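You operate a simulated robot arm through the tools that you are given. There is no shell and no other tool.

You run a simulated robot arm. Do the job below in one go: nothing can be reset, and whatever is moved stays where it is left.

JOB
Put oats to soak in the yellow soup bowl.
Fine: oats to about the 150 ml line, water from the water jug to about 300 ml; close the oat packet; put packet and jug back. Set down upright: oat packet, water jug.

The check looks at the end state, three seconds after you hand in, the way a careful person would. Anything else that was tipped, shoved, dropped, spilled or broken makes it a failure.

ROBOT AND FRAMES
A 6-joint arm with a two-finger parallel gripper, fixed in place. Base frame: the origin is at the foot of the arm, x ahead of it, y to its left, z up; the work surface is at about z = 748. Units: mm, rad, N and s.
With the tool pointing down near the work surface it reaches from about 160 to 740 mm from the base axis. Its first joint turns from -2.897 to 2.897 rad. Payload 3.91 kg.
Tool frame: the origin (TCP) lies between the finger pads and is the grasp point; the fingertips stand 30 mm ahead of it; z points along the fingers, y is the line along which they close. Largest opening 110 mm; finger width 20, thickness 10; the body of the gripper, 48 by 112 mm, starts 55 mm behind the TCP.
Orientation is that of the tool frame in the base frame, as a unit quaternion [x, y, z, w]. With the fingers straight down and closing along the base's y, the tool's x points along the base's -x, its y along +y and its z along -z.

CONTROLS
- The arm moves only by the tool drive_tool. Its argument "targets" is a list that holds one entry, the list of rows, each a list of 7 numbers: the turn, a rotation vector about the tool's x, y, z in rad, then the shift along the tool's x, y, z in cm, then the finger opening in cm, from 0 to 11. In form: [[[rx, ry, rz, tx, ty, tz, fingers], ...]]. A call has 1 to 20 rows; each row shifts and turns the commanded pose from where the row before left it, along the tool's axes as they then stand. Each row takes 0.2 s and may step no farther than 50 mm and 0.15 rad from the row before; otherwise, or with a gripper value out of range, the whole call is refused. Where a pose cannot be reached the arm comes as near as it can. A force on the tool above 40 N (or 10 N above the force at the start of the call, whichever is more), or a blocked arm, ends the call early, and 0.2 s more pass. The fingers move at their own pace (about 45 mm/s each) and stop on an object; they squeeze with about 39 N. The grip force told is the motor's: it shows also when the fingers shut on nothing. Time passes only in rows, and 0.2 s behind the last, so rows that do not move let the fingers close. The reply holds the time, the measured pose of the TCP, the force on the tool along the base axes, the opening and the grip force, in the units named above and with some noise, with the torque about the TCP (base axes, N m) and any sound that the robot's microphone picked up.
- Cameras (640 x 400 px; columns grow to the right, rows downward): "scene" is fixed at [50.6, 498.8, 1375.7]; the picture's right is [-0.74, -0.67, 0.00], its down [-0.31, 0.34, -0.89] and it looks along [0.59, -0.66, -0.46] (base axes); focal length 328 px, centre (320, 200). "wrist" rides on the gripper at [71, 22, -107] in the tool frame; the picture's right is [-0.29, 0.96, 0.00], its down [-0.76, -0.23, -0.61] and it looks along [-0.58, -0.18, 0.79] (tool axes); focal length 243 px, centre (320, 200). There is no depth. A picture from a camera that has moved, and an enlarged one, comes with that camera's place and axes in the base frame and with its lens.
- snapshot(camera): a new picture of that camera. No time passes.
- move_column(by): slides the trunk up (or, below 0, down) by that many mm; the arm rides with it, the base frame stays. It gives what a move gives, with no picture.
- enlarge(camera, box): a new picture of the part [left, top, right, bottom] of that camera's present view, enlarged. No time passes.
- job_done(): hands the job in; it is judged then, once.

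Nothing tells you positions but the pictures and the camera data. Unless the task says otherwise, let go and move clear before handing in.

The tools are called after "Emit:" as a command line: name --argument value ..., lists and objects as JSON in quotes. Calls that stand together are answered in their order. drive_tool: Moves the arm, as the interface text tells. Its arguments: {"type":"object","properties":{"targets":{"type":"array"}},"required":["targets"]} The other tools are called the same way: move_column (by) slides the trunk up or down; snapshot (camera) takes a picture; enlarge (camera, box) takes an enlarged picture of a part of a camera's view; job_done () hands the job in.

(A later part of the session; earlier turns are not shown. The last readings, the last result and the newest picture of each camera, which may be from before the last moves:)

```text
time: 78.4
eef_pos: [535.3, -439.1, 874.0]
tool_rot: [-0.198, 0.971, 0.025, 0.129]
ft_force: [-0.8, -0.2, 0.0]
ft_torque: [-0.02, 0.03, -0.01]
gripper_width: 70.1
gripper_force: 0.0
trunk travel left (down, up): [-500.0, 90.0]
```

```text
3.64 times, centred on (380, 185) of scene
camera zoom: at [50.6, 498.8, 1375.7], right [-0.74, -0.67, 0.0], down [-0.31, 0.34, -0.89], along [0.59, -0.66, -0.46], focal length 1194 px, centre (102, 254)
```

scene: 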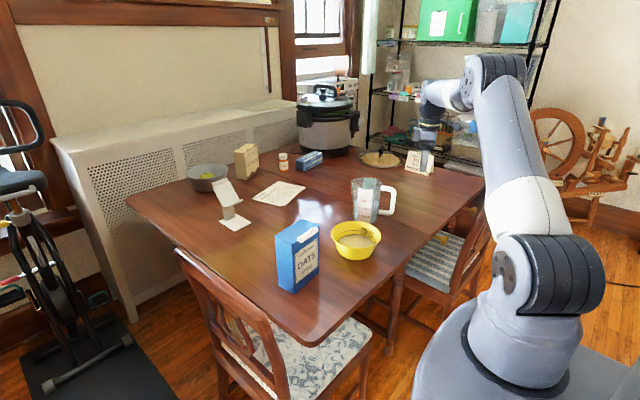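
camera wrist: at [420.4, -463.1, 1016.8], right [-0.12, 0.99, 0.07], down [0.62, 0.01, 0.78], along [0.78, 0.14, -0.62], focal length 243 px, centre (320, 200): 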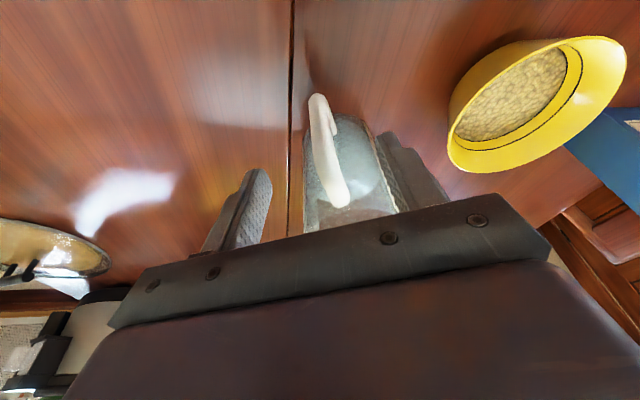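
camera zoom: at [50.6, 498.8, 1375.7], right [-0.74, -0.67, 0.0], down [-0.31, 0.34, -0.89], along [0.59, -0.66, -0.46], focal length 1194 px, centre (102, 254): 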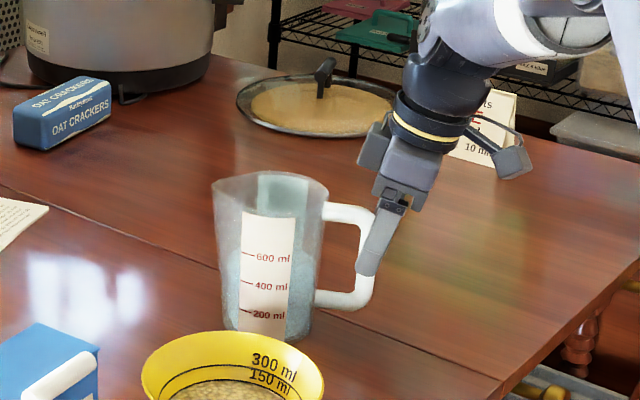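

The fingers straddle the bar evenly. I'll lower the last 29 mm and close.

Emit:
drive_tool --targets '[[[0, 0, 0, 0.07, 0.05, 1.45, 7], [0, 0, 0, 0.07, 0.05, 1.45, 7], [0, 0, 0, 0, 0, 0, 7]]]'

Emit:
enlarge --camera "scene" --box '[330, 130, 430, 240]'

Emit:
enlarge --camera "wrist" --box '[220, 60, 440, 260]'

```text
time: 79.2
eef_pos: [540.6, -435.6, 845.3]
tool_rot: [-0.198, 0.972, 0.025, 0.128]
ft_force: [-0.2, 0.5, -0.9]
ft_torque: [0.02, 0.0, 0.0]
gripper_width: 69.9
gripper_force: 0.1
trunk travel left (down, up): [-500.0, 90.0]
```

```text
3.64 times, centred on (380, 185) of scene
camera zoom: at [50.6, 498.8, 1375.7], right [-0.74, -0.67, 0.0], down [-0.31, 0.34, -0.89], along [0.59, -0.66, -0.46], focal length 1194 px, centre (102, 254)
```

zoom: 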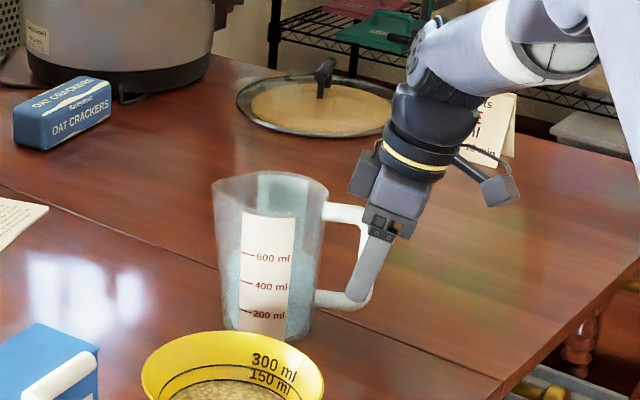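

```text
2.00 times, centred on (330, 160) of wrist
camera zoom: at [442.8, -453.2, 930.7], right [-0.12, 0.99, 0.07], down [0.62, 0.01, 0.78], along [0.78, 0.14, -0.62], focal length 485 px, centre (300, 280)
```

zoom: 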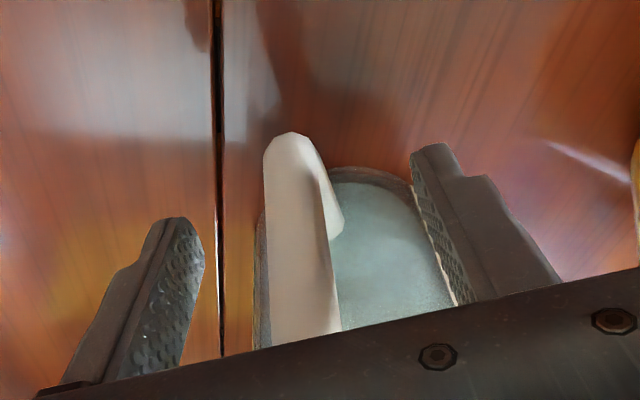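

The grip pose is reached without contact. I'll close on the handle gradually.

Emit:
drive_tool --targets '[[[0, 0, 0, 0, 0, 0, 4], [0, 0, 0, 0, 0, 0, 3], [0, 0, 0, 0, 0, 0, 2.4], [0, 0, 0, 0, 0, 0, 2], [0, 0, 0, 0, 0, 0, 1], [0, 0, 0, 0, 0, 0, 1], [0, 0, 0, 0, 0, 0, 1]]]'

Emit:
enlarge --camera "scene" --box '[330, 130, 430, 240]'

Emit:
enlarge --camera "wrist" --box '[220, 60, 440, 260]'

```text
time: 80.8
eef_pos: [538.9, -434.8, 847.4]
tool_rot: [-0.198, 0.971, 0.026, 0.129]
ft_force: [0.2, -1.6, -1.3]
ft_torque: [-0.3, -0.18, -0.1]
gripper_width: 18.0
gripper_force: 38.7
trunk travel left (down, up): [-500.0, 90.0]
```

```text
3.64 times, centred on (380, 185) of scene
camera zoom: at [50.6, 498.8, 1375.7], right [-0.74, -0.67, 0.0], down [-0.31, 0.34, -0.89], along [0.59, -0.66, -0.46], focal length 1194 px, centre (102, 254)
```

zoom: 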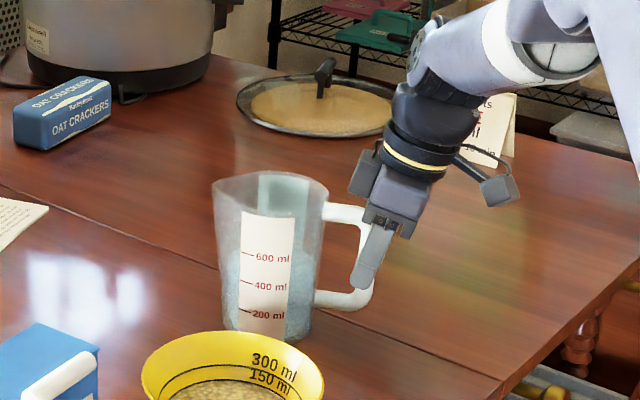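

```text
2.00 times, centred on (330, 160) of wrist
camera zoom: at [442.6, -453.3, 930.9], right [-0.12, 0.99, 0.07], down [0.62, 0.01, 0.78], along [0.78, 0.14, -0.62], focal length 485 px, centre (300, 280)
```

zoom: 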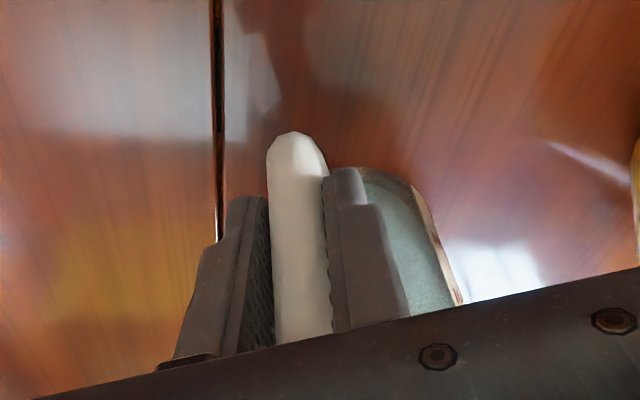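

The handle is gripped at 18 mm. I'll lift just a few millimetres to see whether the jug stays level.

Emit:
drive_tool --targets '[[[0, 0, 0, -0.05, 0, -0.19, 1], [0, 0, 0, -0.05, 0, -0.19, 1], [0, 0, 0, -0.05, 0, -0.19, 1], [0, 0, 0, -0.05, 0, -0.19, 1], [0, 0, 0, 0, 0, 0, 1], [0, 0, 0, 0, 0, 0, 1]]]'

Emit:
enlarge --camera "scene" --box '[340, 165, 405, 230]'

Emit:
enlarge --camera "wrist" --box '[220, 60, 440, 260]'

```text
time: 82.2
eef_pos: [539.8, -435.3, 854.3]
tool_rot: [-0.197, 0.972, 0.025, 0.128]
ft_force: [0.9, 0.5, -5.3]
ft_torque: [-0.18, 0.37, 0.01]
gripper_width: 17.6
gripper_force: 39.1
trunk travel left (down, up): [-500.0, 90.0]
```

```text
6.15 times, centred on (372, 198) of scene
camera zoom: at [50.6, 498.8, 1375.7], right [-0.74, -0.67, 0.0], down [-0.31, 0.34, -0.89], along [0.59, -0.66, -0.46], focal length 2021 px, centre (-3, 215)
```

zoom: 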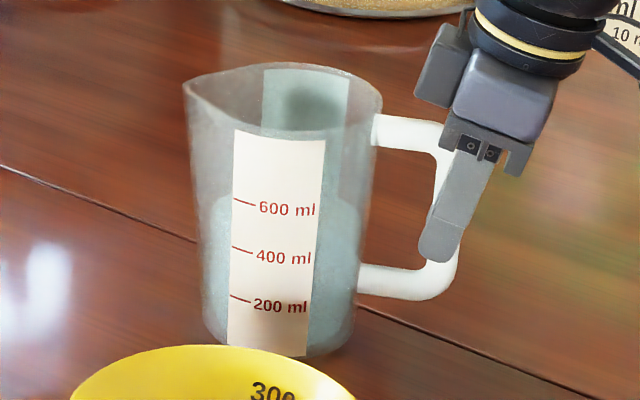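

```text
2.00 times, centred on (330, 160) of wrist
camera zoom: at [442.4, -453.3, 938.8], right [-0.12, 0.99, 0.07], down [0.62, 0.01, 0.78], along [0.78, 0.14, -0.62], focal length 485 px, centre (300, 280)
```

zoom: 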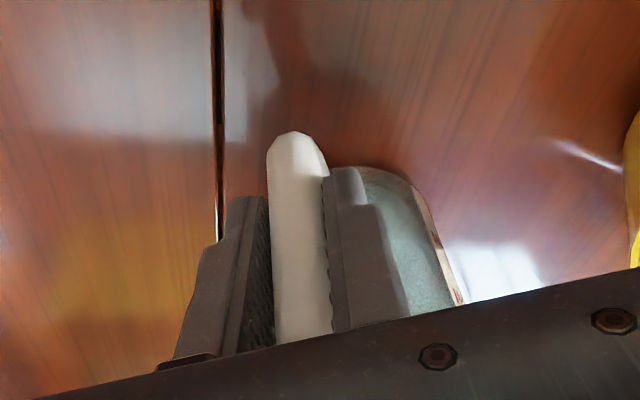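

The jug comes up level and the load is modest, about 5 N and 0.4 N·m. I'll lift further and check it again.

Emit:
drive_tool --targets '[[[0, 0, 0, -0.26, 0, -0.97, 1], [0, 0, 0, -0.26, 0, -0.97, 1], [0, 0, 0, -0.26, 0, -0.97, 1], [0, 0, 0, -0.26, 0, -0.97, 1], [0, 0, 0, 0, 0, 0, 1], [0, 0, 0, 0, 0, 0, 1]]]'

Emit:
enlarge --camera "scene" --box '[330, 130, 430, 240]'

Emit:
enlarge --camera "wrist" --box '[220, 60, 440, 260]'

```text
time: 83.6
eef_pos: [540.5, -434.3, 895.3]
tool_rot: [-0.197, 0.972, 0.025, 0.128]
ft_force: [0.4, 0.8, -5.5]
ft_torque: [-0.16, 0.4, -0.02]
gripper_width: 17.7
gripper_force: 39.8
trunk travel left (down, up): [-500.0, 90.0]
```

```text
3.64 times, centred on (380, 185) of scene
camera zoom: at [50.6, 498.8, 1375.7], right [-0.74, -0.67, 0.0], down [-0.31, 0.34, -0.89], along [0.59, -0.66, -0.46], focal length 1194 px, centre (102, 254)
```

zoom: 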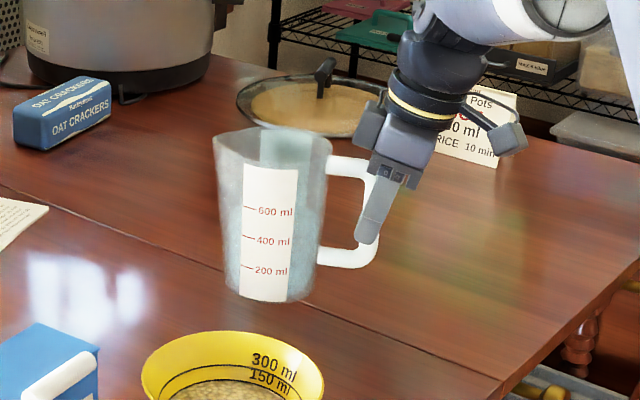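

```text
2.00 times, centred on (330, 160) of wrist
camera zoom: at [443.0, -452.7, 979.7], right [-0.12, 0.99, 0.07], down [0.62, 0.01, 0.78], along [0.78, 0.14, -0.62], focal length 485 px, centre (300, 280)
```

zoom: 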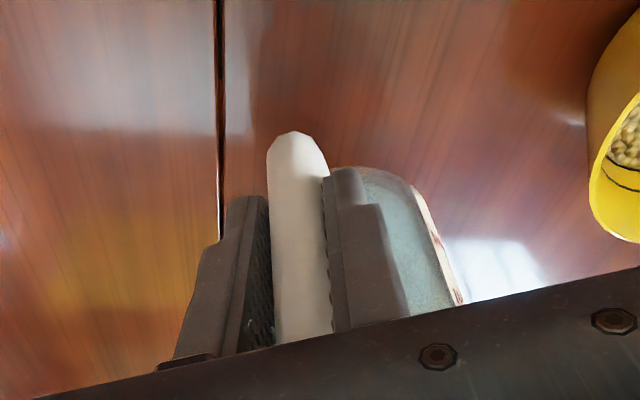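

The jug is firmly held with no slip in the grip. I'll raise it and carry it slowly to a spot with its spout by the near side of the bowl.

Emit:
drive_tool --targets '[[[0, 0, 0, -0.3, 0, -1.1, 1], [0, 0, 0, -0.56, 0, -2.0, 1], [0, 0, 0, -0.56, 0, -2.0, 1], [0, 0, 0, -0.3, 0, -1.2, 1], [0, 0, 0, 0.5, 0.9, -0.13, 1], [0, 0, 0, 0.8, 1.5, -0.2, 1], [0, 0, 0, 1.1, 2.02, -0.294, 1], [0, 0, 0, 1.1, 2.02, -0.294, 1], [0, 0, 0, 1.1, 2.02, -0.294, 1], [0, 0, 0, 1.1, 2.02, -0.294, 1], [0, 0, 0, 1.1, 2.02, -0.294, 1], [0, 0, 0, 1.1, 2.02, -0.294, 1], [0, 0, 0, 1.1, 2.02, -0.294, 1], [0, 0, 0, 0.98, 1.9, -0.27, 1], [0, 0, 0, 0.7, 1.2, -0.2, 1], [0, 0, 0, 0.3, 0.6, -0.08, 1], [0, 0, 0, 0, 0, 0, 1]]]'

Emit:
snapshot --camera "scene"

Emit:
snapshot --camera "wrist"

```text
time: 87.2
eef_pos: [358.4, -292.1, 959.3]
tool_rot: [-0.198, 0.971, 0.025, 0.129]
ft_force: [-0.2, 0.0, -5.9]
ft_torque: [-0.18, 0.39, -0.01]
gripper_width: 17.8
gripper_force: 39.4
trunk travel left (down, up): [-500.0, 90.0]
```

```text
taken
```

scene: 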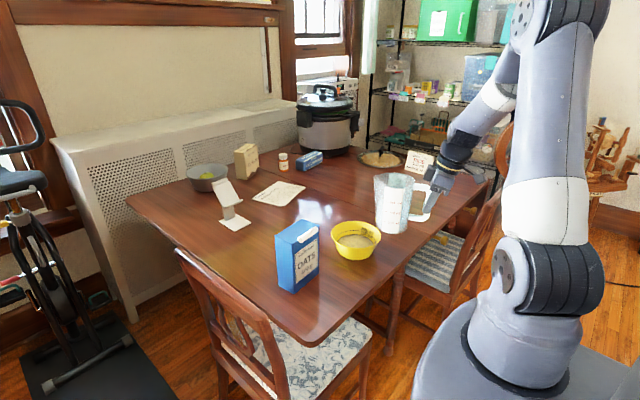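

```text
taken
camera wrist: at [259.9, -310.1, 1043.8], right [-0.12, 0.99, 0.07], down [0.62, 0.01, 0.78], along [0.78, 0.14, -0.62], focal length 243 px, centre (320, 200)
```

wrist: 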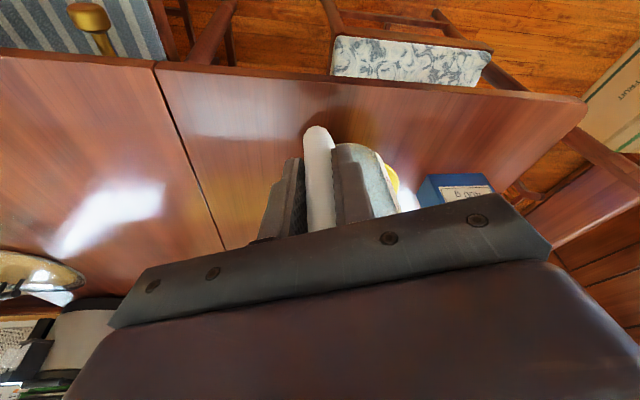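

The jug is beside the bowl at the planned place. I'll enlarge to check where the spout is relative to the bowl.

Emit:
enlarge --camera "scene" --box '[310, 150, 450, 280]'

```text
3.08 times, centred on (380, 215) of scene
camera zoom: at [50.6, 498.8, 1375.7], right [-0.74, -0.67, 0.0], down [-0.31, 0.34, -0.89], along [0.59, -0.66, -0.46], focal length 1011 px, centre (135, 154)
```

zoom: 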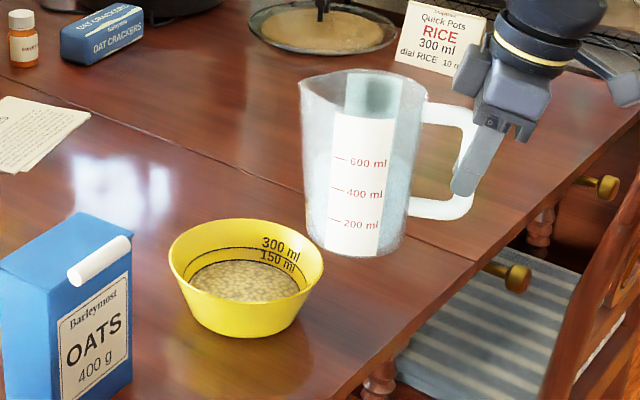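

The spout tip is near (497, -227), right where I want it on the near side of the bowl. I'll lower slightly and tilt to about 28°.

Emit:
drive_tool --targets '[[[0, 0, 0, 0.18, 0, 0.67, 1], [0, 0, 0, 0.18, 0, 0.67, 1], [0, 0.07, 0, 0, 0, 0, 1], [0, 0.08, 0, 0, 0, 0, 1], [0, 0.08, 0, 0, 0, 0, 1], [0, 0.08, 0, 0, 0, 0, 1], [0, 0.08, 0, 0, 0, 0, 1], [0, 0.06, 0, 0, 0, 0, 1], [0, 0.05, 0, 0, 0, 0, 1], [0, 0, 0, 0, 0, 0, 1]]]'

Emit:
enlarge --camera "scene" --box '[310, 150, 450, 280]'

Emit:
snapshot --camera "wrist"

```text
time: 89.4
eef_pos: [357.6, -292.7, 945.5]
tool_rot: [-0.198, 0.973, -0.025, -0.117]
ft_force: [0.6, 0.9, -5.2]
ft_torque: [-0.14, 0.27, -0.02]
gripper_width: 17.7
gripper_force: 38.9
trunk travel left (down, up): [-500.0, 90.0]
```

```text
3.08 times, centred on (380, 215) of scene
camera zoom: at [50.6, 498.8, 1375.7], right [-0.74, -0.67, 0.0], down [-0.31, 0.34, -0.89], along [0.59, -0.66, -0.46], focal length 1011 px, centre (135, 154)
```

zoom: 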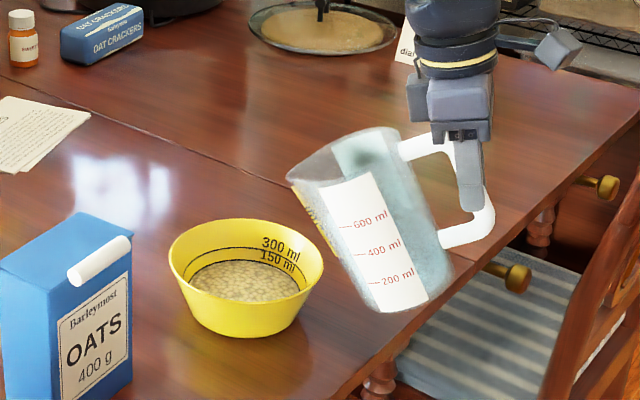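

```text
taken
camera wrist: at [308.5, -289.9, 1065.6], right [-0.11, 0.99, -0.07], down [0.9, 0.13, 0.41], along [0.42, -0.02, -0.91], focal length 243 px, centre (320, 200)
```

wrist: 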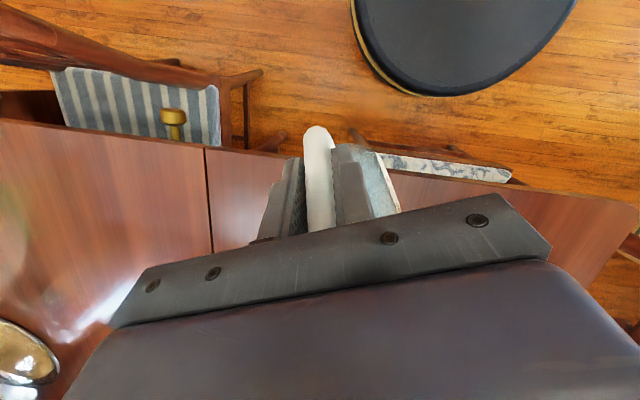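

The jug is tilted about 28° with no flow yet, and the grip is steady. I'll continue in small steps.

Emit:
drive_tool --targets '[[[0, 0.05, 0, 0, 0, 0, 1], [0, 0.05, 0, 0, 0, 0, 1], [0, 0, 0, 0, 0, 0, 1]]]'

Emit:
enlarge --camera "scene" --box '[310, 170, 430, 280]'

```text
time: 90.2
eef_pos: [357.7, -292.6, 945.1]
tool_rot: [-0.197, 0.966, -0.035, -0.166]
ft_force: [-0.6, 0.4, -5.2]
ft_torque: [-0.11, 0.27, 0.01]
gripper_width: 17.9
gripper_force: 38.8
trunk travel left (down, up): [-500.0, 90.0]
```

```text
3.64 times, centred on (370, 225) of scene
camera zoom: at [50.6, 498.8, 1375.7], right [-0.74, -0.67, 0.0], down [-0.31, 0.34, -0.89], along [0.59, -0.66, -0.46], focal length 1194 px, centre (138, 109)
```

zoom: 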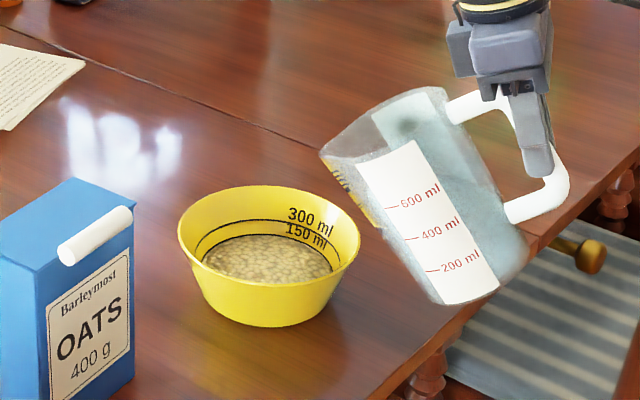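

Still no flow at about 34°. The spout hangs over the bowl's near half, so I'll keep going gently.

Emit:
drive_tool --targets '[[[0, 0.03, 0, 0, 0, 0, 1], [0, 0.03, 0, 0, 0, 0, 1], [0, 0, 0, 0, 0, 0, 1]]]'

Emit:
enlarge --camera "scene" --box '[310, 170, 430, 280]'

```text
time: 91.0
eef_pos: [358.2, -292.9, 945.9]
tool_rot: [-0.195, 0.961, -0.04, -0.193]
ft_force: [-0.5, 0.2, -6.7]
ft_torque: [-0.1, 0.22, 0.03]
gripper_width: 17.7
gripper_force: 39.4
trunk travel left (down, up): [-500.0, 90.0]
```

```text
3.64 times, centred on (370, 225) of scene
camera zoom: at [50.6, 498.8, 1375.7], right [-0.74, -0.67, 0.0], down [-0.31, 0.34, -0.89], along [0.59, -0.66, -0.46], focal length 1194 px, centre (138, 109)
```

zoom: 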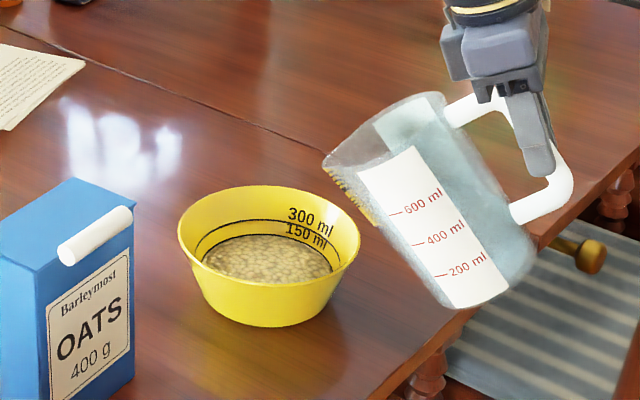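

No flow at about 38°. I'll lower a little to shorten the drop and tilt a bit more.

Emit:
drive_tool --targets '[[[0, 0, 0, -0.31, 0, 0.74, 1], [0, 0.03, 0, 0, 0, 0, 1], [0, 0.03, 0, 0, 0, 0, 1], [0, 0, 0, 0, 0, 0, 1]]]'

Emit:
enlarge --camera "scene" --box '[310, 170, 430, 280]'

```text
time: 92.0
eef_pos: [358.5, -293.5, 936.2]
tool_rot: [-0.194, 0.954, -0.046, -0.223]
ft_force: [-0.9, -0.4, -4.2]
ft_torque: [-0.1, 0.24, -0.01]
gripper_width: 17.9
gripper_force: 38.8
trunk travel left (down, up): [-500.0, 90.0]
```

```text
3.64 times, centred on (370, 225) of scene
camera zoom: at [50.6, 498.8, 1375.7], right [-0.74, -0.67, 0.0], down [-0.31, 0.34, -0.89], along [0.59, -0.66, -0.46], focal length 1194 px, centre (138, 109)
```

zoom: 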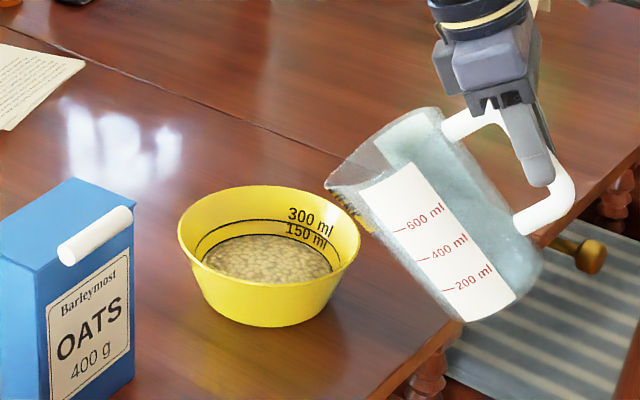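

Still dry at about 41°. I'll tilt a bit more, nudging forward so the spout stays over the bowl.

Emit:
drive_tool --targets '[[[0, 0.02, 0, -0.3, 0, -0.15, 1], [0, 0.02, 0, -0.3, 0, -0.15, 1], [0, 0, 0, 0, 0, 0, 1]]]'

Emit:
enlarge --camera "scene" --box '[310, 170, 430, 280]'

```text
time: 92.8
eef_pos: [362.9, -289.3, 937.7]
tool_rot: [-0.193, 0.95, -0.05, -0.242]
ft_force: [0.0, 0.3, -5.1]
ft_torque: [-0.11, 0.21, 0.0]
gripper_width: 17.8
gripper_force: 38.8
trunk travel left (down, up): [-500.0, 90.0]
```

```text
3.64 times, centred on (370, 225) of scene
camera zoom: at [50.6, 498.8, 1375.7], right [-0.74, -0.67, 0.0], down [-0.31, 0.34, -0.89], along [0.59, -0.66, -0.46], focal length 1194 px, centre (138, 109)
```

zoom: 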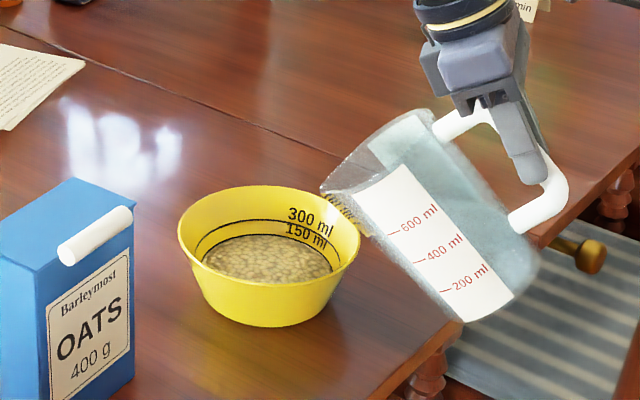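

The water surface is now near the spout at about 43°. Smaller steps from here.

Emit:
drive_tool --targets '[[[0, 0.02, 0, -0.1, 0, -0.1, 1], [0, 0.015, 0, -0.1, 0, -0.1, 1], [0, 0, 0, 0, 0, 0, 1]]]'

Emit:
enlarge --camera "scene" --box '[310, 180, 410, 270]'

```text
time: 93.6
eef_pos: [365.5, -289.3, 937.9]
tool_rot: [-0.193, 0.945, -0.054, -0.258]
ft_force: [-0.4, -0.3, -6.0]
ft_torque: [-0.07, 0.16, 0.01]
gripper_width: 18.0
gripper_force: 39.2
trunk travel left (down, up): [-500.0, 90.0]
```

```text
4.44 times, centred on (360, 225) of scene
camera zoom: at [50.6, 498.8, 1375.7], right [-0.74, -0.67, 0.0], down [-0.31, 0.34, -0.89], along [0.59, -0.66, -0.46], focal length 1460 px, centre (142, 89)
```

zoom: 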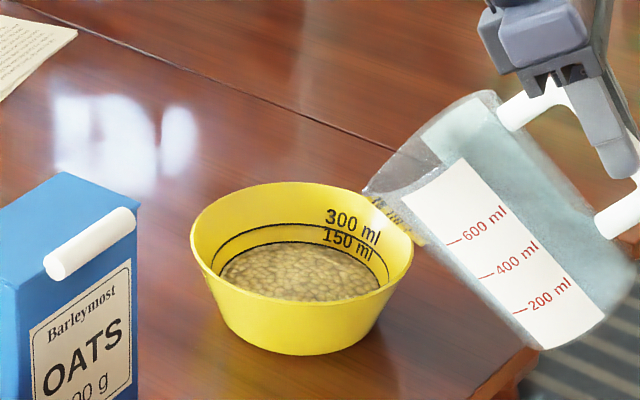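

The oats look a bit darker now, so water may have started. I'll hold and look closer.

Emit:
drive_tool --targets '[[[0, 0, 0, 0, 0, 0, 1]]]'

Emit:
enlarge --camera "scene" --box '[330, 205, 390, 260]'

```text
time: 94.0
eef_pos: [367.5, -289.7, 938.4]
tool_rot: [-0.193, 0.945, -0.053, -0.258]
ft_force: [0.7, -0.6, -5.2]
ft_torque: [-0.08, 0.15, 0.01]
gripper_width: 17.8
gripper_force: 39.2
trunk travel left (down, up): [-500.0, 90.0]
```

```text
7.27 times, centred on (360, 232) of scene
camera zoom: at [50.6, 498.8, 1375.7], right [-0.74, -0.67, 0.0], down [-0.31, 0.34, -0.89], along [0.59, -0.66, -0.46], focal length 2389 px, centre (29, -36)
```

zoom: 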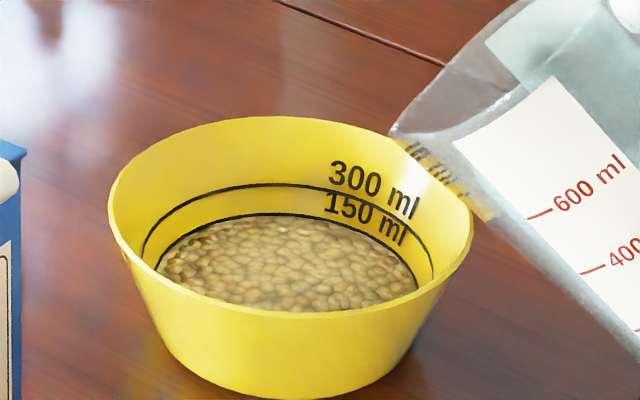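

It may be just starting. The spout is over the bowl about 37 mm from its centre, so I'll tilt a little more.

Emit:
drive_tool --targets '[[[0, 0.02, 0, -0.05, 0, -0.1, 1], [0, 0.015, 0, -0.05, 0, -0.1, 1], [0, 0, 0, 0, 0, 0, 1]]]'

Emit:
enlarge --camera "scene" --box '[330, 205, 390, 260]'

```text
time: 94.8
eef_pos: [367.8, -288.3, 939.1]
tool_rot: [-0.191, 0.941, -0.057, -0.275]
ft_force: [0.0, 0.3, -5.5]
ft_torque: [-0.09, 0.18, 0.01]
gripper_width: 17.7
gripper_force: 39.1
trunk travel left (down, up): [-500.0, 90.0]
```

```text
7.27 times, centred on (360, 232) of scene
camera zoom: at [50.6, 498.8, 1375.7], right [-0.74, -0.67, 0.0], down [-0.31, 0.34, -0.89], along [0.59, -0.66, -0.46], focal length 2389 px, centre (29, -36)
```

zoom: 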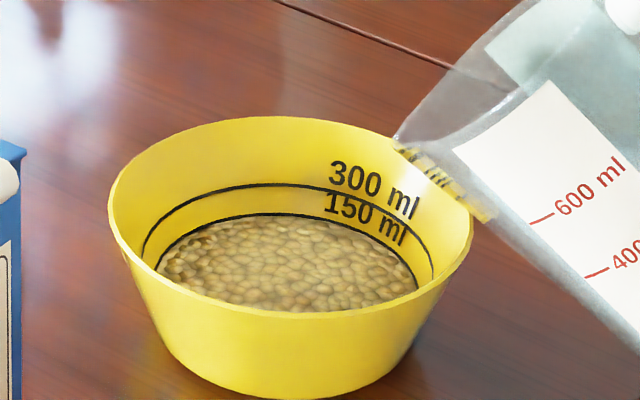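

The oats look wet, so some water is going in. I'll continue with small increments.

Emit:
drive_tool --targets '[[[0, 0.02, 0, -0.1, 0, -0.15, 1], [0, 0.02, 0, -0.1, 0, -0.15, 1], [0, 0, 0, 0, 0, 0, 1], [0, 0, 0, 0, 0, 0, 1]]]'

Emit:
enlarge --camera "scene" --box '[330, 205, 390, 260]'

Emit:
enlarge --camera "scene" --box '[310, 170, 430, 280]'

```text
time: 95.8
eef_pos: [370.5, -287.4, 940.1]
tool_rot: [-0.19, 0.934, -0.061, -0.295]
ft_force: [-0.5, 0.0, -4.7]
ft_torque: [-0.08, 0.16, 0.01]
gripper_width: 17.6
gripper_force: 39.3
trunk travel left (down, up): [-500.0, 90.0]
```

```text
7.27 times, centred on (360, 232) of scene
camera zoom: at [50.6, 498.8, 1375.7], right [-0.74, -0.67, 0.0], down [-0.31, 0.34, -0.89], along [0.59, -0.66, -0.46], focal length 2389 px, centre (29, -36)
```

zoom: 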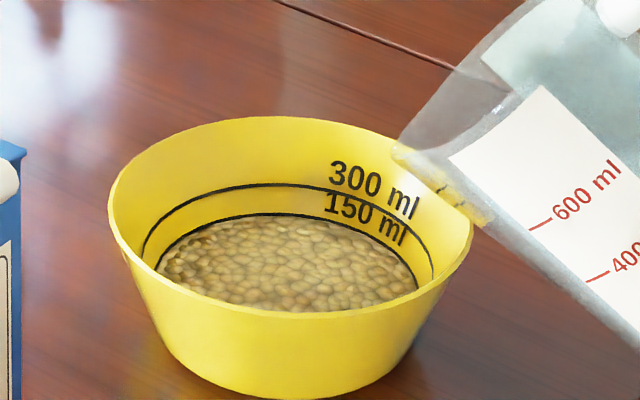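

```text
3.64 times, centred on (370, 225) of scene
camera zoom: at [50.6, 498.8, 1375.7], right [-0.74, -0.67, 0.0], down [-0.31, 0.34, -0.89], along [0.59, -0.66, -0.46], focal length 1194 px, centre (138, 109)
```

zoom: 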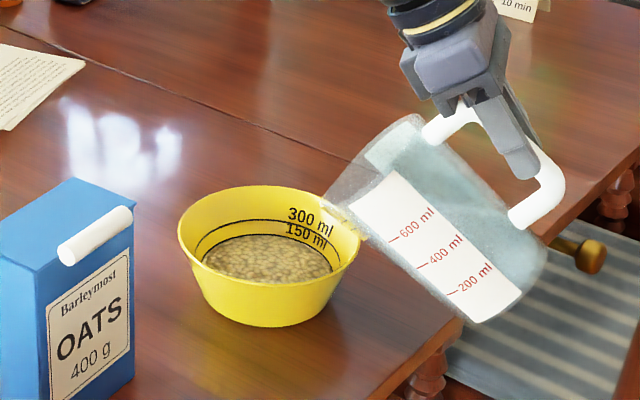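

The oats look wet but the level hasn't risen, so the water is probably filling the gaps between the oats. I'll continue with small increments.

Emit:
drive_tool --targets '[[[0, 0.02, 0, -0.1, 0, -0.15, 1], [0, 0.02, 0, -0.1, 0, -0.15, 1], [0, 0, 0, 0, 0, 0, 1], [0, 0, 0, 0, 0, 0, 1]]]'

Emit:
enlarge --camera "scene" --box '[330, 205, 390, 260]'

Emit:
enlarge --camera "scene" --box '[350, 175, 420, 245]'

```text
time: 96.8
eef_pos: [374.0, -286.4, 941.6]
tool_rot: [-0.188, 0.929, -0.064, -0.312]
ft_force: [-0.3, 0.5, -6.0]
ft_torque: [-0.05, 0.11, 0.02]
gripper_width: 17.5
gripper_force: 38.3
trunk travel left (down, up): [-500.0, 90.0]
```

```text
7.27 times, centred on (360, 232) of scene
camera zoom: at [50.6, 498.8, 1375.7], right [-0.74, -0.67, 0.0], down [-0.31, 0.34, -0.89], along [0.59, -0.66, -0.46], focal length 2389 px, centre (29, -36)
```

zoom: 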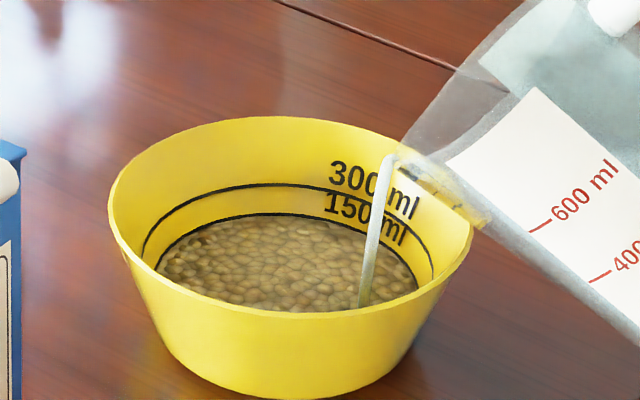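

```text
5.71 times, centred on (385, 210) of scene
camera zoom: at [50.6, 498.8, 1375.7], right [-0.74, -0.67, 0.0], down [-0.31, 0.34, -0.89], along [0.59, -0.66, -0.46], focal length 1877 px, centre (-51, 143)
```

zoom: 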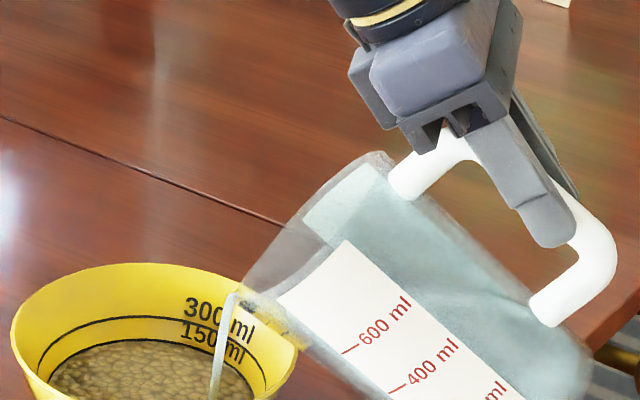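

A thin stream is now falling well inside the bowl. I'll hold here and watch the level.

Emit:
drive_tool --targets '[[[0, 0, 0, 0, 0, 0, 1], [0, 0, 0, 0, 0, 0, 1]]]'

Emit:
enlarge --camera "scene" --box '[330, 205, 390, 260]'

```text
time: 97.4
eef_pos: [374.8, -285.9, 942.0]
tool_rot: [-0.188, 0.929, -0.064, -0.313]
ft_force: [0.1, 0.5, -5.8]
ft_torque: [-0.04, 0.09, 0.06]
gripper_width: 18.0
gripper_force: 38.9
trunk travel left (down, up): [-500.0, 90.0]
```

```text
7.27 times, centred on (360, 232) of scene
camera zoom: at [50.6, 498.8, 1375.7], right [-0.74, -0.67, 0.0], down [-0.31, 0.34, -0.89], along [0.59, -0.66, -0.46], focal length 2389 px, centre (29, -36)
```

zoom: 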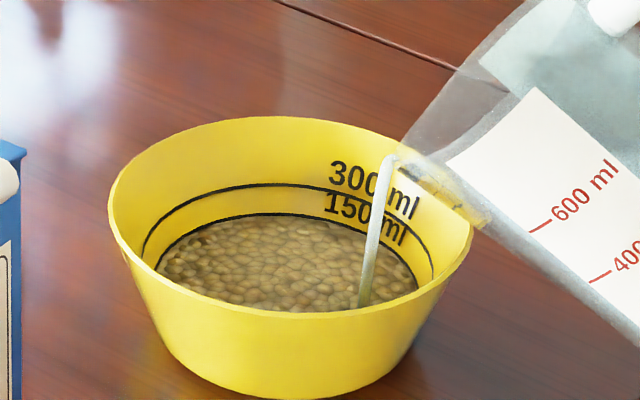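

The stream is steady and thin. I'll hold for about a second more.

Emit:
drive_tool --targets '[[[0, 0, 0, 0, 0, 0, 1], [0, 0, 0, 0, 0, 0, 1], [0, 0, 0, 0, 0, 0, 1], [0, 0, 0, 0, 0, 0, 1]]]'

Emit:
enlarge --camera "scene" --box '[330, 205, 390, 260]'

```text
time: 98.4
eef_pos: [373.8, -286.0, 941.9]
tool_rot: [-0.189, 0.929, -0.064, -0.312]
ft_force: [-0.3, 0.2, -5.4]
ft_torque: [-0.02, 0.18, 0.02]
gripper_width: 17.7
gripper_force: 38.8
trunk travel left (down, up): [-500.0, 90.0]
```

```text
7.27 times, centred on (360, 232) of scene
camera zoom: at [50.6, 498.8, 1375.7], right [-0.74, -0.67, 0.0], down [-0.31, 0.34, -0.89], along [0.59, -0.66, -0.46], focal length 2389 px, centre (29, -36)
```

zoom: 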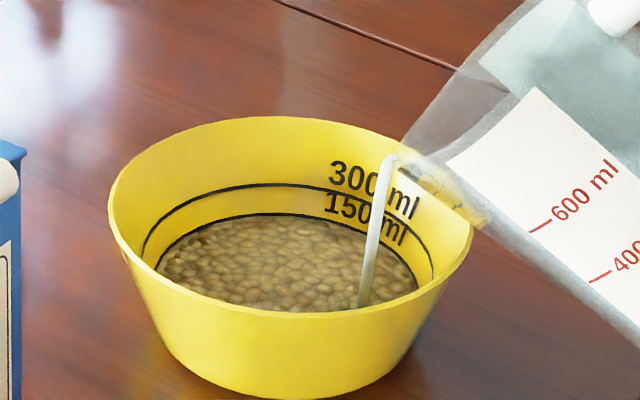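

The level is rising very slowly. I'll tilt slightly more for a modestly faster stream.

Emit:
drive_tool --targets '[[[0, 0.015, 0, -0.05, 0, -0.1, 1], [0, 0.015, 0, -0.05, 0, -0.1, 1], [0, 0, 0, 0, 0, 0, 1], [0, 0, 0, 0, 0, 0, 1], [0, 0, 0, 0, 0, 0, 1]]]'

Emit:
enlarge --camera "scene" --box '[330, 205, 390, 260]'

```text
time: 99.6
eef_pos: [375.1, -285.6, 942.6]
tool_rot: [-0.187, 0.924, -0.067, -0.327]
ft_force: [-0.6, -0.7, -5.7]
ft_torque: [-0.07, 0.13, 0.03]
gripper_width: 17.6
gripper_force: 38.4
trunk travel left (down, up): [-500.0, 90.0]
```

```text
7.27 times, centred on (360, 232) of scene
camera zoom: at [50.6, 498.8, 1375.7], right [-0.74, -0.67, 0.0], down [-0.31, 0.34, -0.89], along [0.59, -0.66, -0.46], focal length 2389 px, centre (29, -36)
```

zoom: 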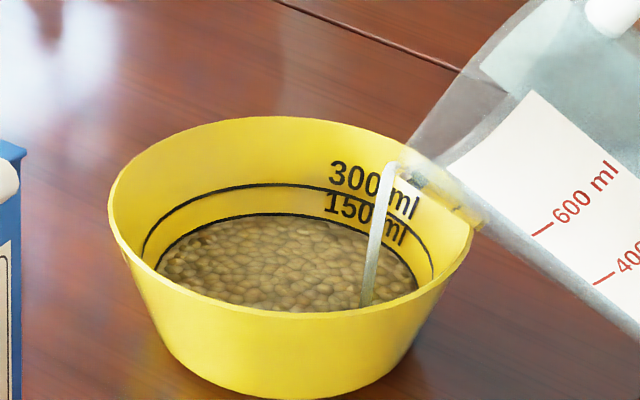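

Still a thin stream and no visible rise above the oats. I'll tilt a touch more.

Emit:
drive_tool --targets '[[[0, 0.02, 0, -0.1, 0, -0.15, 1], [0, 0.02, 0, -0.1, 0, -0.15, 1], [0, 0, 0, 0, 0, 0, 1], [0, 0, 0, 0, 0, 0, 1], [0, 0, 0, 0, 0, 0, 1]]]'

Emit:
enlarge --camera "scene" --box '[330, 205, 390, 260]'

```text
time: 100.8
eef_pos: [377.6, -283.7, 944.0]
tool_rot: [-0.186, 0.917, -0.071, -0.345]
ft_force: [0.1, -0.7, -5.1]
ft_torque: [-0.07, 0.09, 0.02]
gripper_width: 17.9
gripper_force: 39.2
trunk travel left (down, up): [-500.0, 90.0]
```

```text
7.27 times, centred on (360, 232) of scene
camera zoom: at [50.6, 498.8, 1375.7], right [-0.74, -0.67, 0.0], down [-0.31, 0.34, -0.89], along [0.59, -0.66, -0.46], focal length 2389 px, centre (29, -36)
```

zoom: 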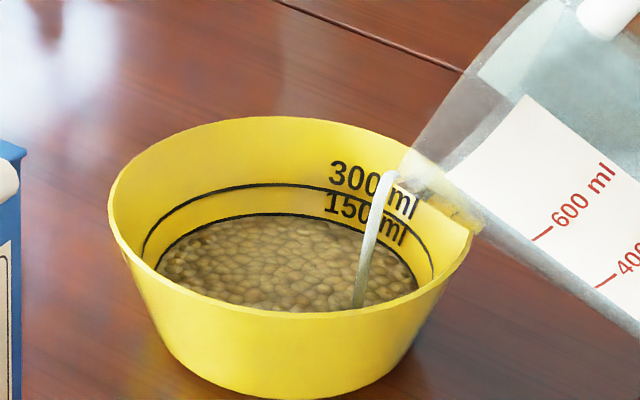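

I'll hold about two seconds at this tilt and compare levels.

Emit:
drive_tool --targets '[[[0, 0, 0, 0, 0, 0, 1], [0, 0, 0, 0, 0, 0, 1], [0, 0, 0, 0, 0, 0, 1], [0, 0, 0, 0, 0, 0, 1], [0, 0, 0, 0, 0, 0, 1], [0, 0, 0, 0, 0, 0, 1], [0, 0, 0, 0, 0, 0, 1], [0, 0, 0, 0, 0, 0, 1]]]'

Emit:
enlarge --camera "scene" --box '[330, 205, 390, 260]'

Emit:
snapshot --camera "wrist"

```text
time: 102.6
eef_pos: [376.9, -282.7, 943.3]
tool_rot: [-0.186, 0.918, -0.07, -0.344]
ft_force: [-0.3, 0.1, -4.3]
ft_torque: [-0.01, 0.11, 0.0]
gripper_width: 17.8
gripper_force: 38.7
trunk travel left (down, up): [-500.0, 90.0]
```

```text
7.27 times, centred on (360, 232) of scene
camera zoom: at [50.6, 498.8, 1375.7], right [-0.74, -0.67, 0.0], down [-0.31, 0.34, -0.89], along [0.59, -0.66, -0.46], focal length 2389 px, centre (29, -36)
```

zoom: 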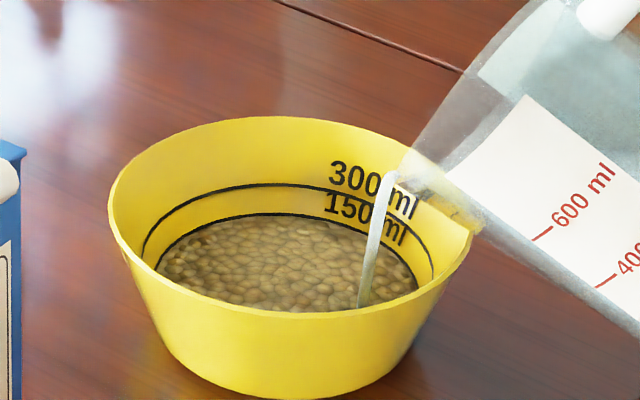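

```text
taken
camera wrist: at [385.2, -257.0, 1070.9], right [-0.17, 0.97, -0.19], down [0.98, 0.17, -0.04], along [-0.01, -0.2, -0.98], focal length 243 px, centre (320, 200)
```

wrist: 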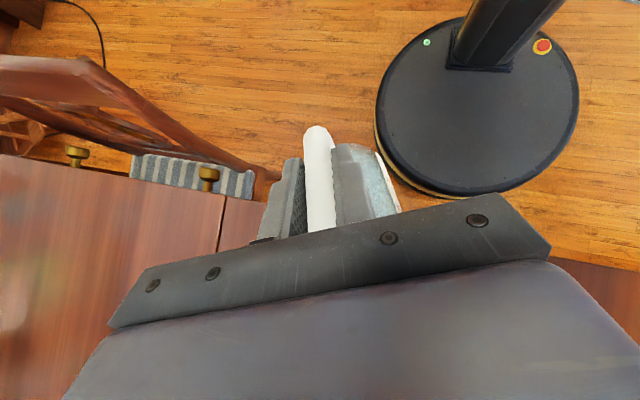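

The stream continues while the water fills in between the oats. I'll tilt slightly further.

Emit:
drive_tool --targets '[[[0, 0.02, 0, -0.1, 0, -0.15, 1], [0, 0.02, 0, -0.1, 0, -0.15, 1], [0, 0, 0, 0, 0, 0, 1], [0, 0, 0, 0, 0, 0, 1], [0, 0, 0, 0, 0, 0, 1], [0, 0, 0, 0, 0, 0, 1]]]'

Emit:
enlarge --camera "scene" --box '[330, 205, 390, 260]'

Emit:
enlarge --camera "scene" --box '[350, 175, 420, 245]'

```text
time: 104.0
eef_pos: [381.2, -283.4, 943.1]
tool_rot: [-0.184, 0.91, -0.074, -0.363]
ft_force: [0.0, 0.9, -4.5]
ft_torque: [-0.04, 0.09, 0.01]
gripper_width: 17.9
gripper_force: 39.1
trunk travel left (down, up): [-500.0, 90.0]
```

```text
7.27 times, centred on (360, 232) of scene
camera zoom: at [50.6, 498.8, 1375.7], right [-0.74, -0.67, 0.0], down [-0.31, 0.34, -0.89], along [0.59, -0.66, -0.46], focal length 2389 px, centre (29, -36)
```

zoom: 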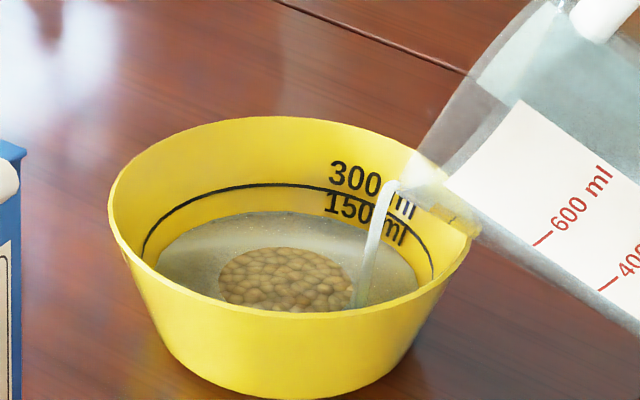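

```text
5.71 times, centred on (385, 210) of scene
camera zoom: at [50.6, 498.8, 1375.7], right [-0.74, -0.67, 0.0], down [-0.31, 0.34, -0.89], along [0.59, -0.66, -0.46], focal length 1877 px, centre (-51, 143)
```

zoom: 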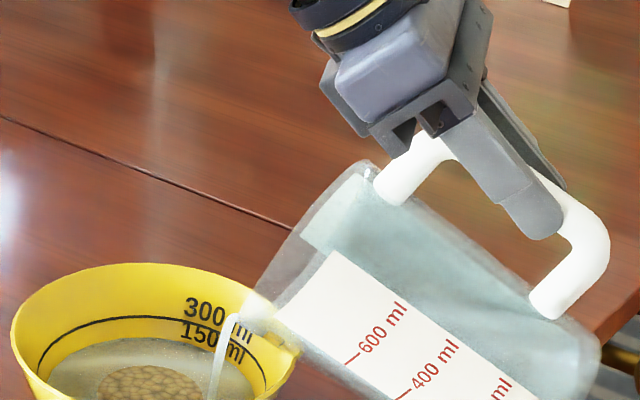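

Water now shows above the oats at about the 150 line, with an oat mound in the middle. I'll raise the jug slightly for rim clearance and keep pouring at this rate.

Emit:
drive_tool --targets '[[[0, 0, 0, 0.27, 0, -0.3, 1], [0, 0, 0, 0.27, 0, -0.3, 1], [0, 0, 0, 0, 0, 0, 1], [0, 0, 0, 0, 0, 0, 1], [0, 0, 0, 0, 0, 0, 1]]]'

Emit:
enlarge --camera "scene" --box '[330, 205, 390, 260]'

```text
time: 105.2
eef_pos: [381.1, -281.4, 952.1]
tool_rot: [-0.185, 0.91, -0.074, -0.363]
ft_force: [0.0, -0.1, -4.3]
ft_torque: [-0.05, 0.07, 0.0]
gripper_width: 17.7
gripper_force: 39.1
trunk travel left (down, up): [-500.0, 90.0]
```

```text
7.27 times, centred on (360, 232) of scene
camera zoom: at [50.6, 498.8, 1375.7], right [-0.74, -0.67, 0.0], down [-0.31, 0.34, -0.89], along [0.59, -0.66, -0.46], focal length 2389 px, centre (29, -36)
```

zoom: 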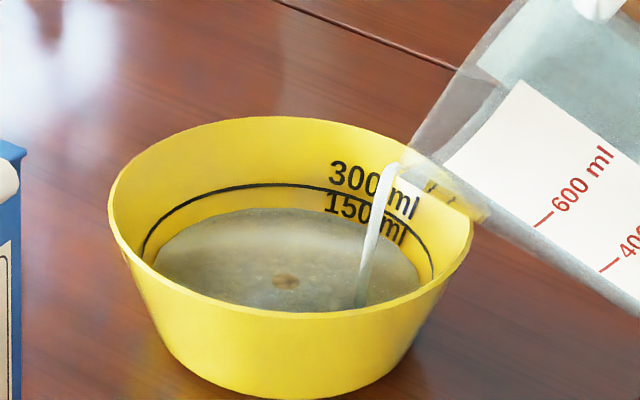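

The level has risen about a fifth of the way from the 150 to the 300 line, at about 25 ml/s. I'll hold for nearly two more seconds.

Emit:
drive_tool --targets '[[[0, 0, 0, 0, 0, 0, 1], [0, 0, 0, 0, 0, 0, 1], [0, 0, 0, 0, 0, 0, 1], [0, 0, 0, 0, 0, 0, 1], [0, 0, 0, 0, 0, 0, 1], [0, 0, 0, 0, 0, 0, 1], [0, 0, 0, 0, 0, 0, 1], [0, 0, 0, 0, 0, 0, 1]]]'

Emit:
enlarge --camera "scene" --box '[330, 205, 390, 260]'

```text
time: 107.0
eef_pos: [382.6, -281.8, 951.5]
tool_rot: [-0.185, 0.91, -0.074, -0.363]
ft_force: [0.1, 0.1, -5.1]
ft_torque: [-0.04, 0.05, 0.0]
gripper_width: 17.7
gripper_force: 38.8
trunk travel left (down, up): [-500.0, 90.0]
```

```text
7.27 times, centred on (360, 232) of scene
camera zoom: at [50.6, 498.8, 1375.7], right [-0.74, -0.67, 0.0], down [-0.31, 0.34, -0.89], along [0.59, -0.66, -0.46], focal length 2389 px, centre (29, -36)
```

zoom: 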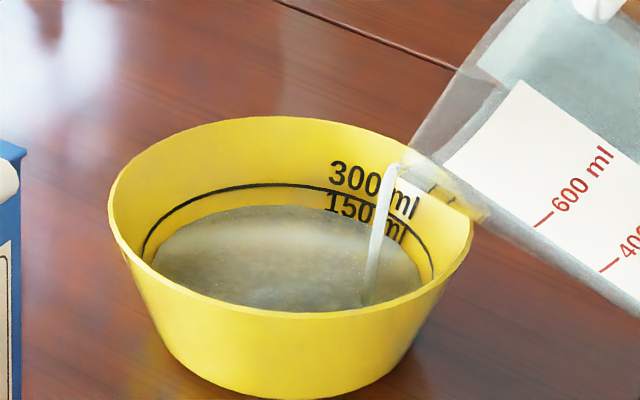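

The rate has dropped as the jug empties. I'll tilt a bit further and hold.

Emit:
drive_tool --targets '[[[0, 0.02, 0, -0.05, 0, -0.25, 1], [0, 0.02, 0, -0.05, 0, -0.25, 1], [0, 0, 0, 0, 0, 0, 1], [0, 0, 0, 0, 0, 0, 1], [0, 0, 0, 0, 0, 0, 1], [0, 0, 0, 0, 0, 0, 1], [0, 0, 0, 0, 0, 0, 1]]]'

Emit:
enlarge --camera "scene" --box '[330, 205, 390, 260]'

```text
time: 108.6
eef_pos: [386.7, -280.7, 956.4]
tool_rot: [-0.183, 0.903, -0.078, -0.381]
ft_force: [0.7, -0.2, -4.4]
ft_torque: [-0.01, 0.06, 0.0]
gripper_width: 17.5
gripper_force: 38.6
trunk travel left (down, up): [-500.0, 90.0]
```

```text
7.27 times, centred on (360, 232) of scene
camera zoom: at [50.6, 498.8, 1375.7], right [-0.74, -0.67, 0.0], down [-0.31, 0.34, -0.89], along [0.59, -0.66, -0.46], focal length 2389 px, centre (29, -36)
```

zoom: 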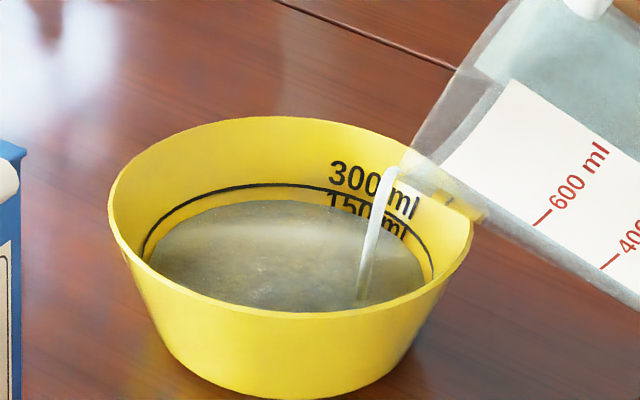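

The level is about halfway between the two lines. Another slight tilt.

Emit:
drive_tool --targets '[[[0, 0.025, 0, -0.02, 0, -0.3, 1], [0, 0.025, 0, -0.02, 0, -0.3, 1], [0, 0, 0, 0, 0, 0, 1], [0, 0, 0, 0, 0, 0, 1], [0, 0, 0, 0, 0, 0, 1], [0, 0, 0, 0, 0, 0, 1]]]'

Emit:
enlarge --camera "scene" --box '[330, 205, 390, 260]'

```text
time: 110.0
eef_pos: [389.2, -278.8, 960.1]
tool_rot: [-0.182, 0.893, -0.083, -0.403]
ft_force: [-0.4, -0.1, -3.9]
ft_torque: [0.01, 0.01, -0.02]
gripper_width: 17.9
gripper_force: 39.1
trunk travel left (down, up): [-500.0, 90.0]
```

```text
7.27 times, centred on (360, 232) of scene
camera zoom: at [50.6, 498.8, 1375.7], right [-0.74, -0.67, 0.0], down [-0.31, 0.34, -0.89], along [0.59, -0.66, -0.46], focal length 2389 px, centre (29, -36)
```

zoom: 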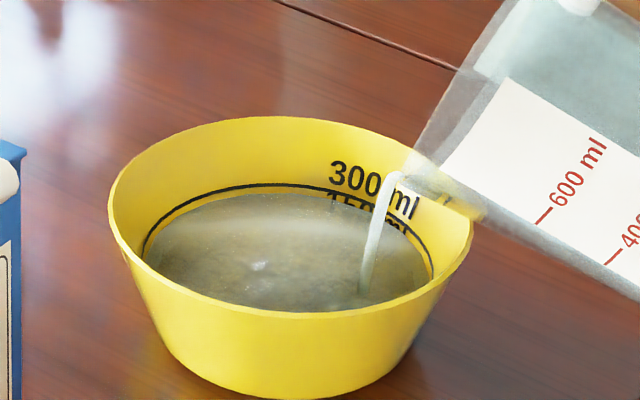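

The level is now about two thirds of the way. I'll hold at this tilt for a second.

Emit:
drive_tool --targets '[[[0, 0, 0, 0, 0, 0, 1], [0, 0, 0, 0, 0, 0, 1], [0, 0, 0, 0, 0, 0, 1], [0, 0, 0, 0, 0, 0, 1], [0, 0, 0, 0, 0, 0, 1]]]'

Emit:
enlarge --camera "scene" --box '[330, 205, 390, 260]'

```text
time: 111.2
eef_pos: [389.4, -278.5, 959.0]
tool_rot: [-0.181, 0.893, -0.082, -0.403]
ft_force: [-0.1, 0.2, -4.3]
ft_torque: [-0.03, 0.04, -0.04]
gripper_width: 17.8
gripper_force: 38.8
trunk travel left (down, up): [-500.0, 90.0]
```

```text
7.27 times, centred on (360, 232) of scene
camera zoom: at [50.6, 498.8, 1375.7], right [-0.74, -0.67, 0.0], down [-0.31, 0.34, -0.89], along [0.59, -0.66, -0.46], focal length 2389 px, centre (29, -36)
```

zoom: 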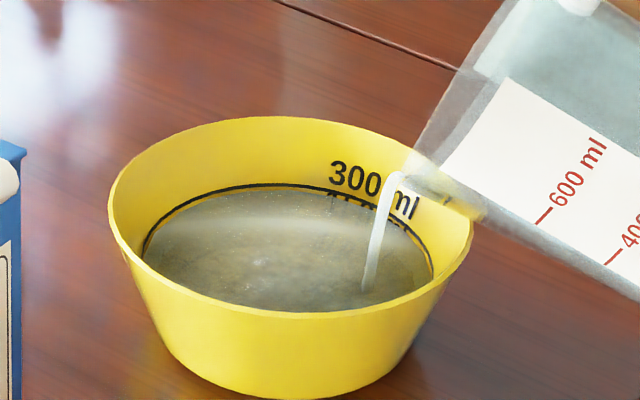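

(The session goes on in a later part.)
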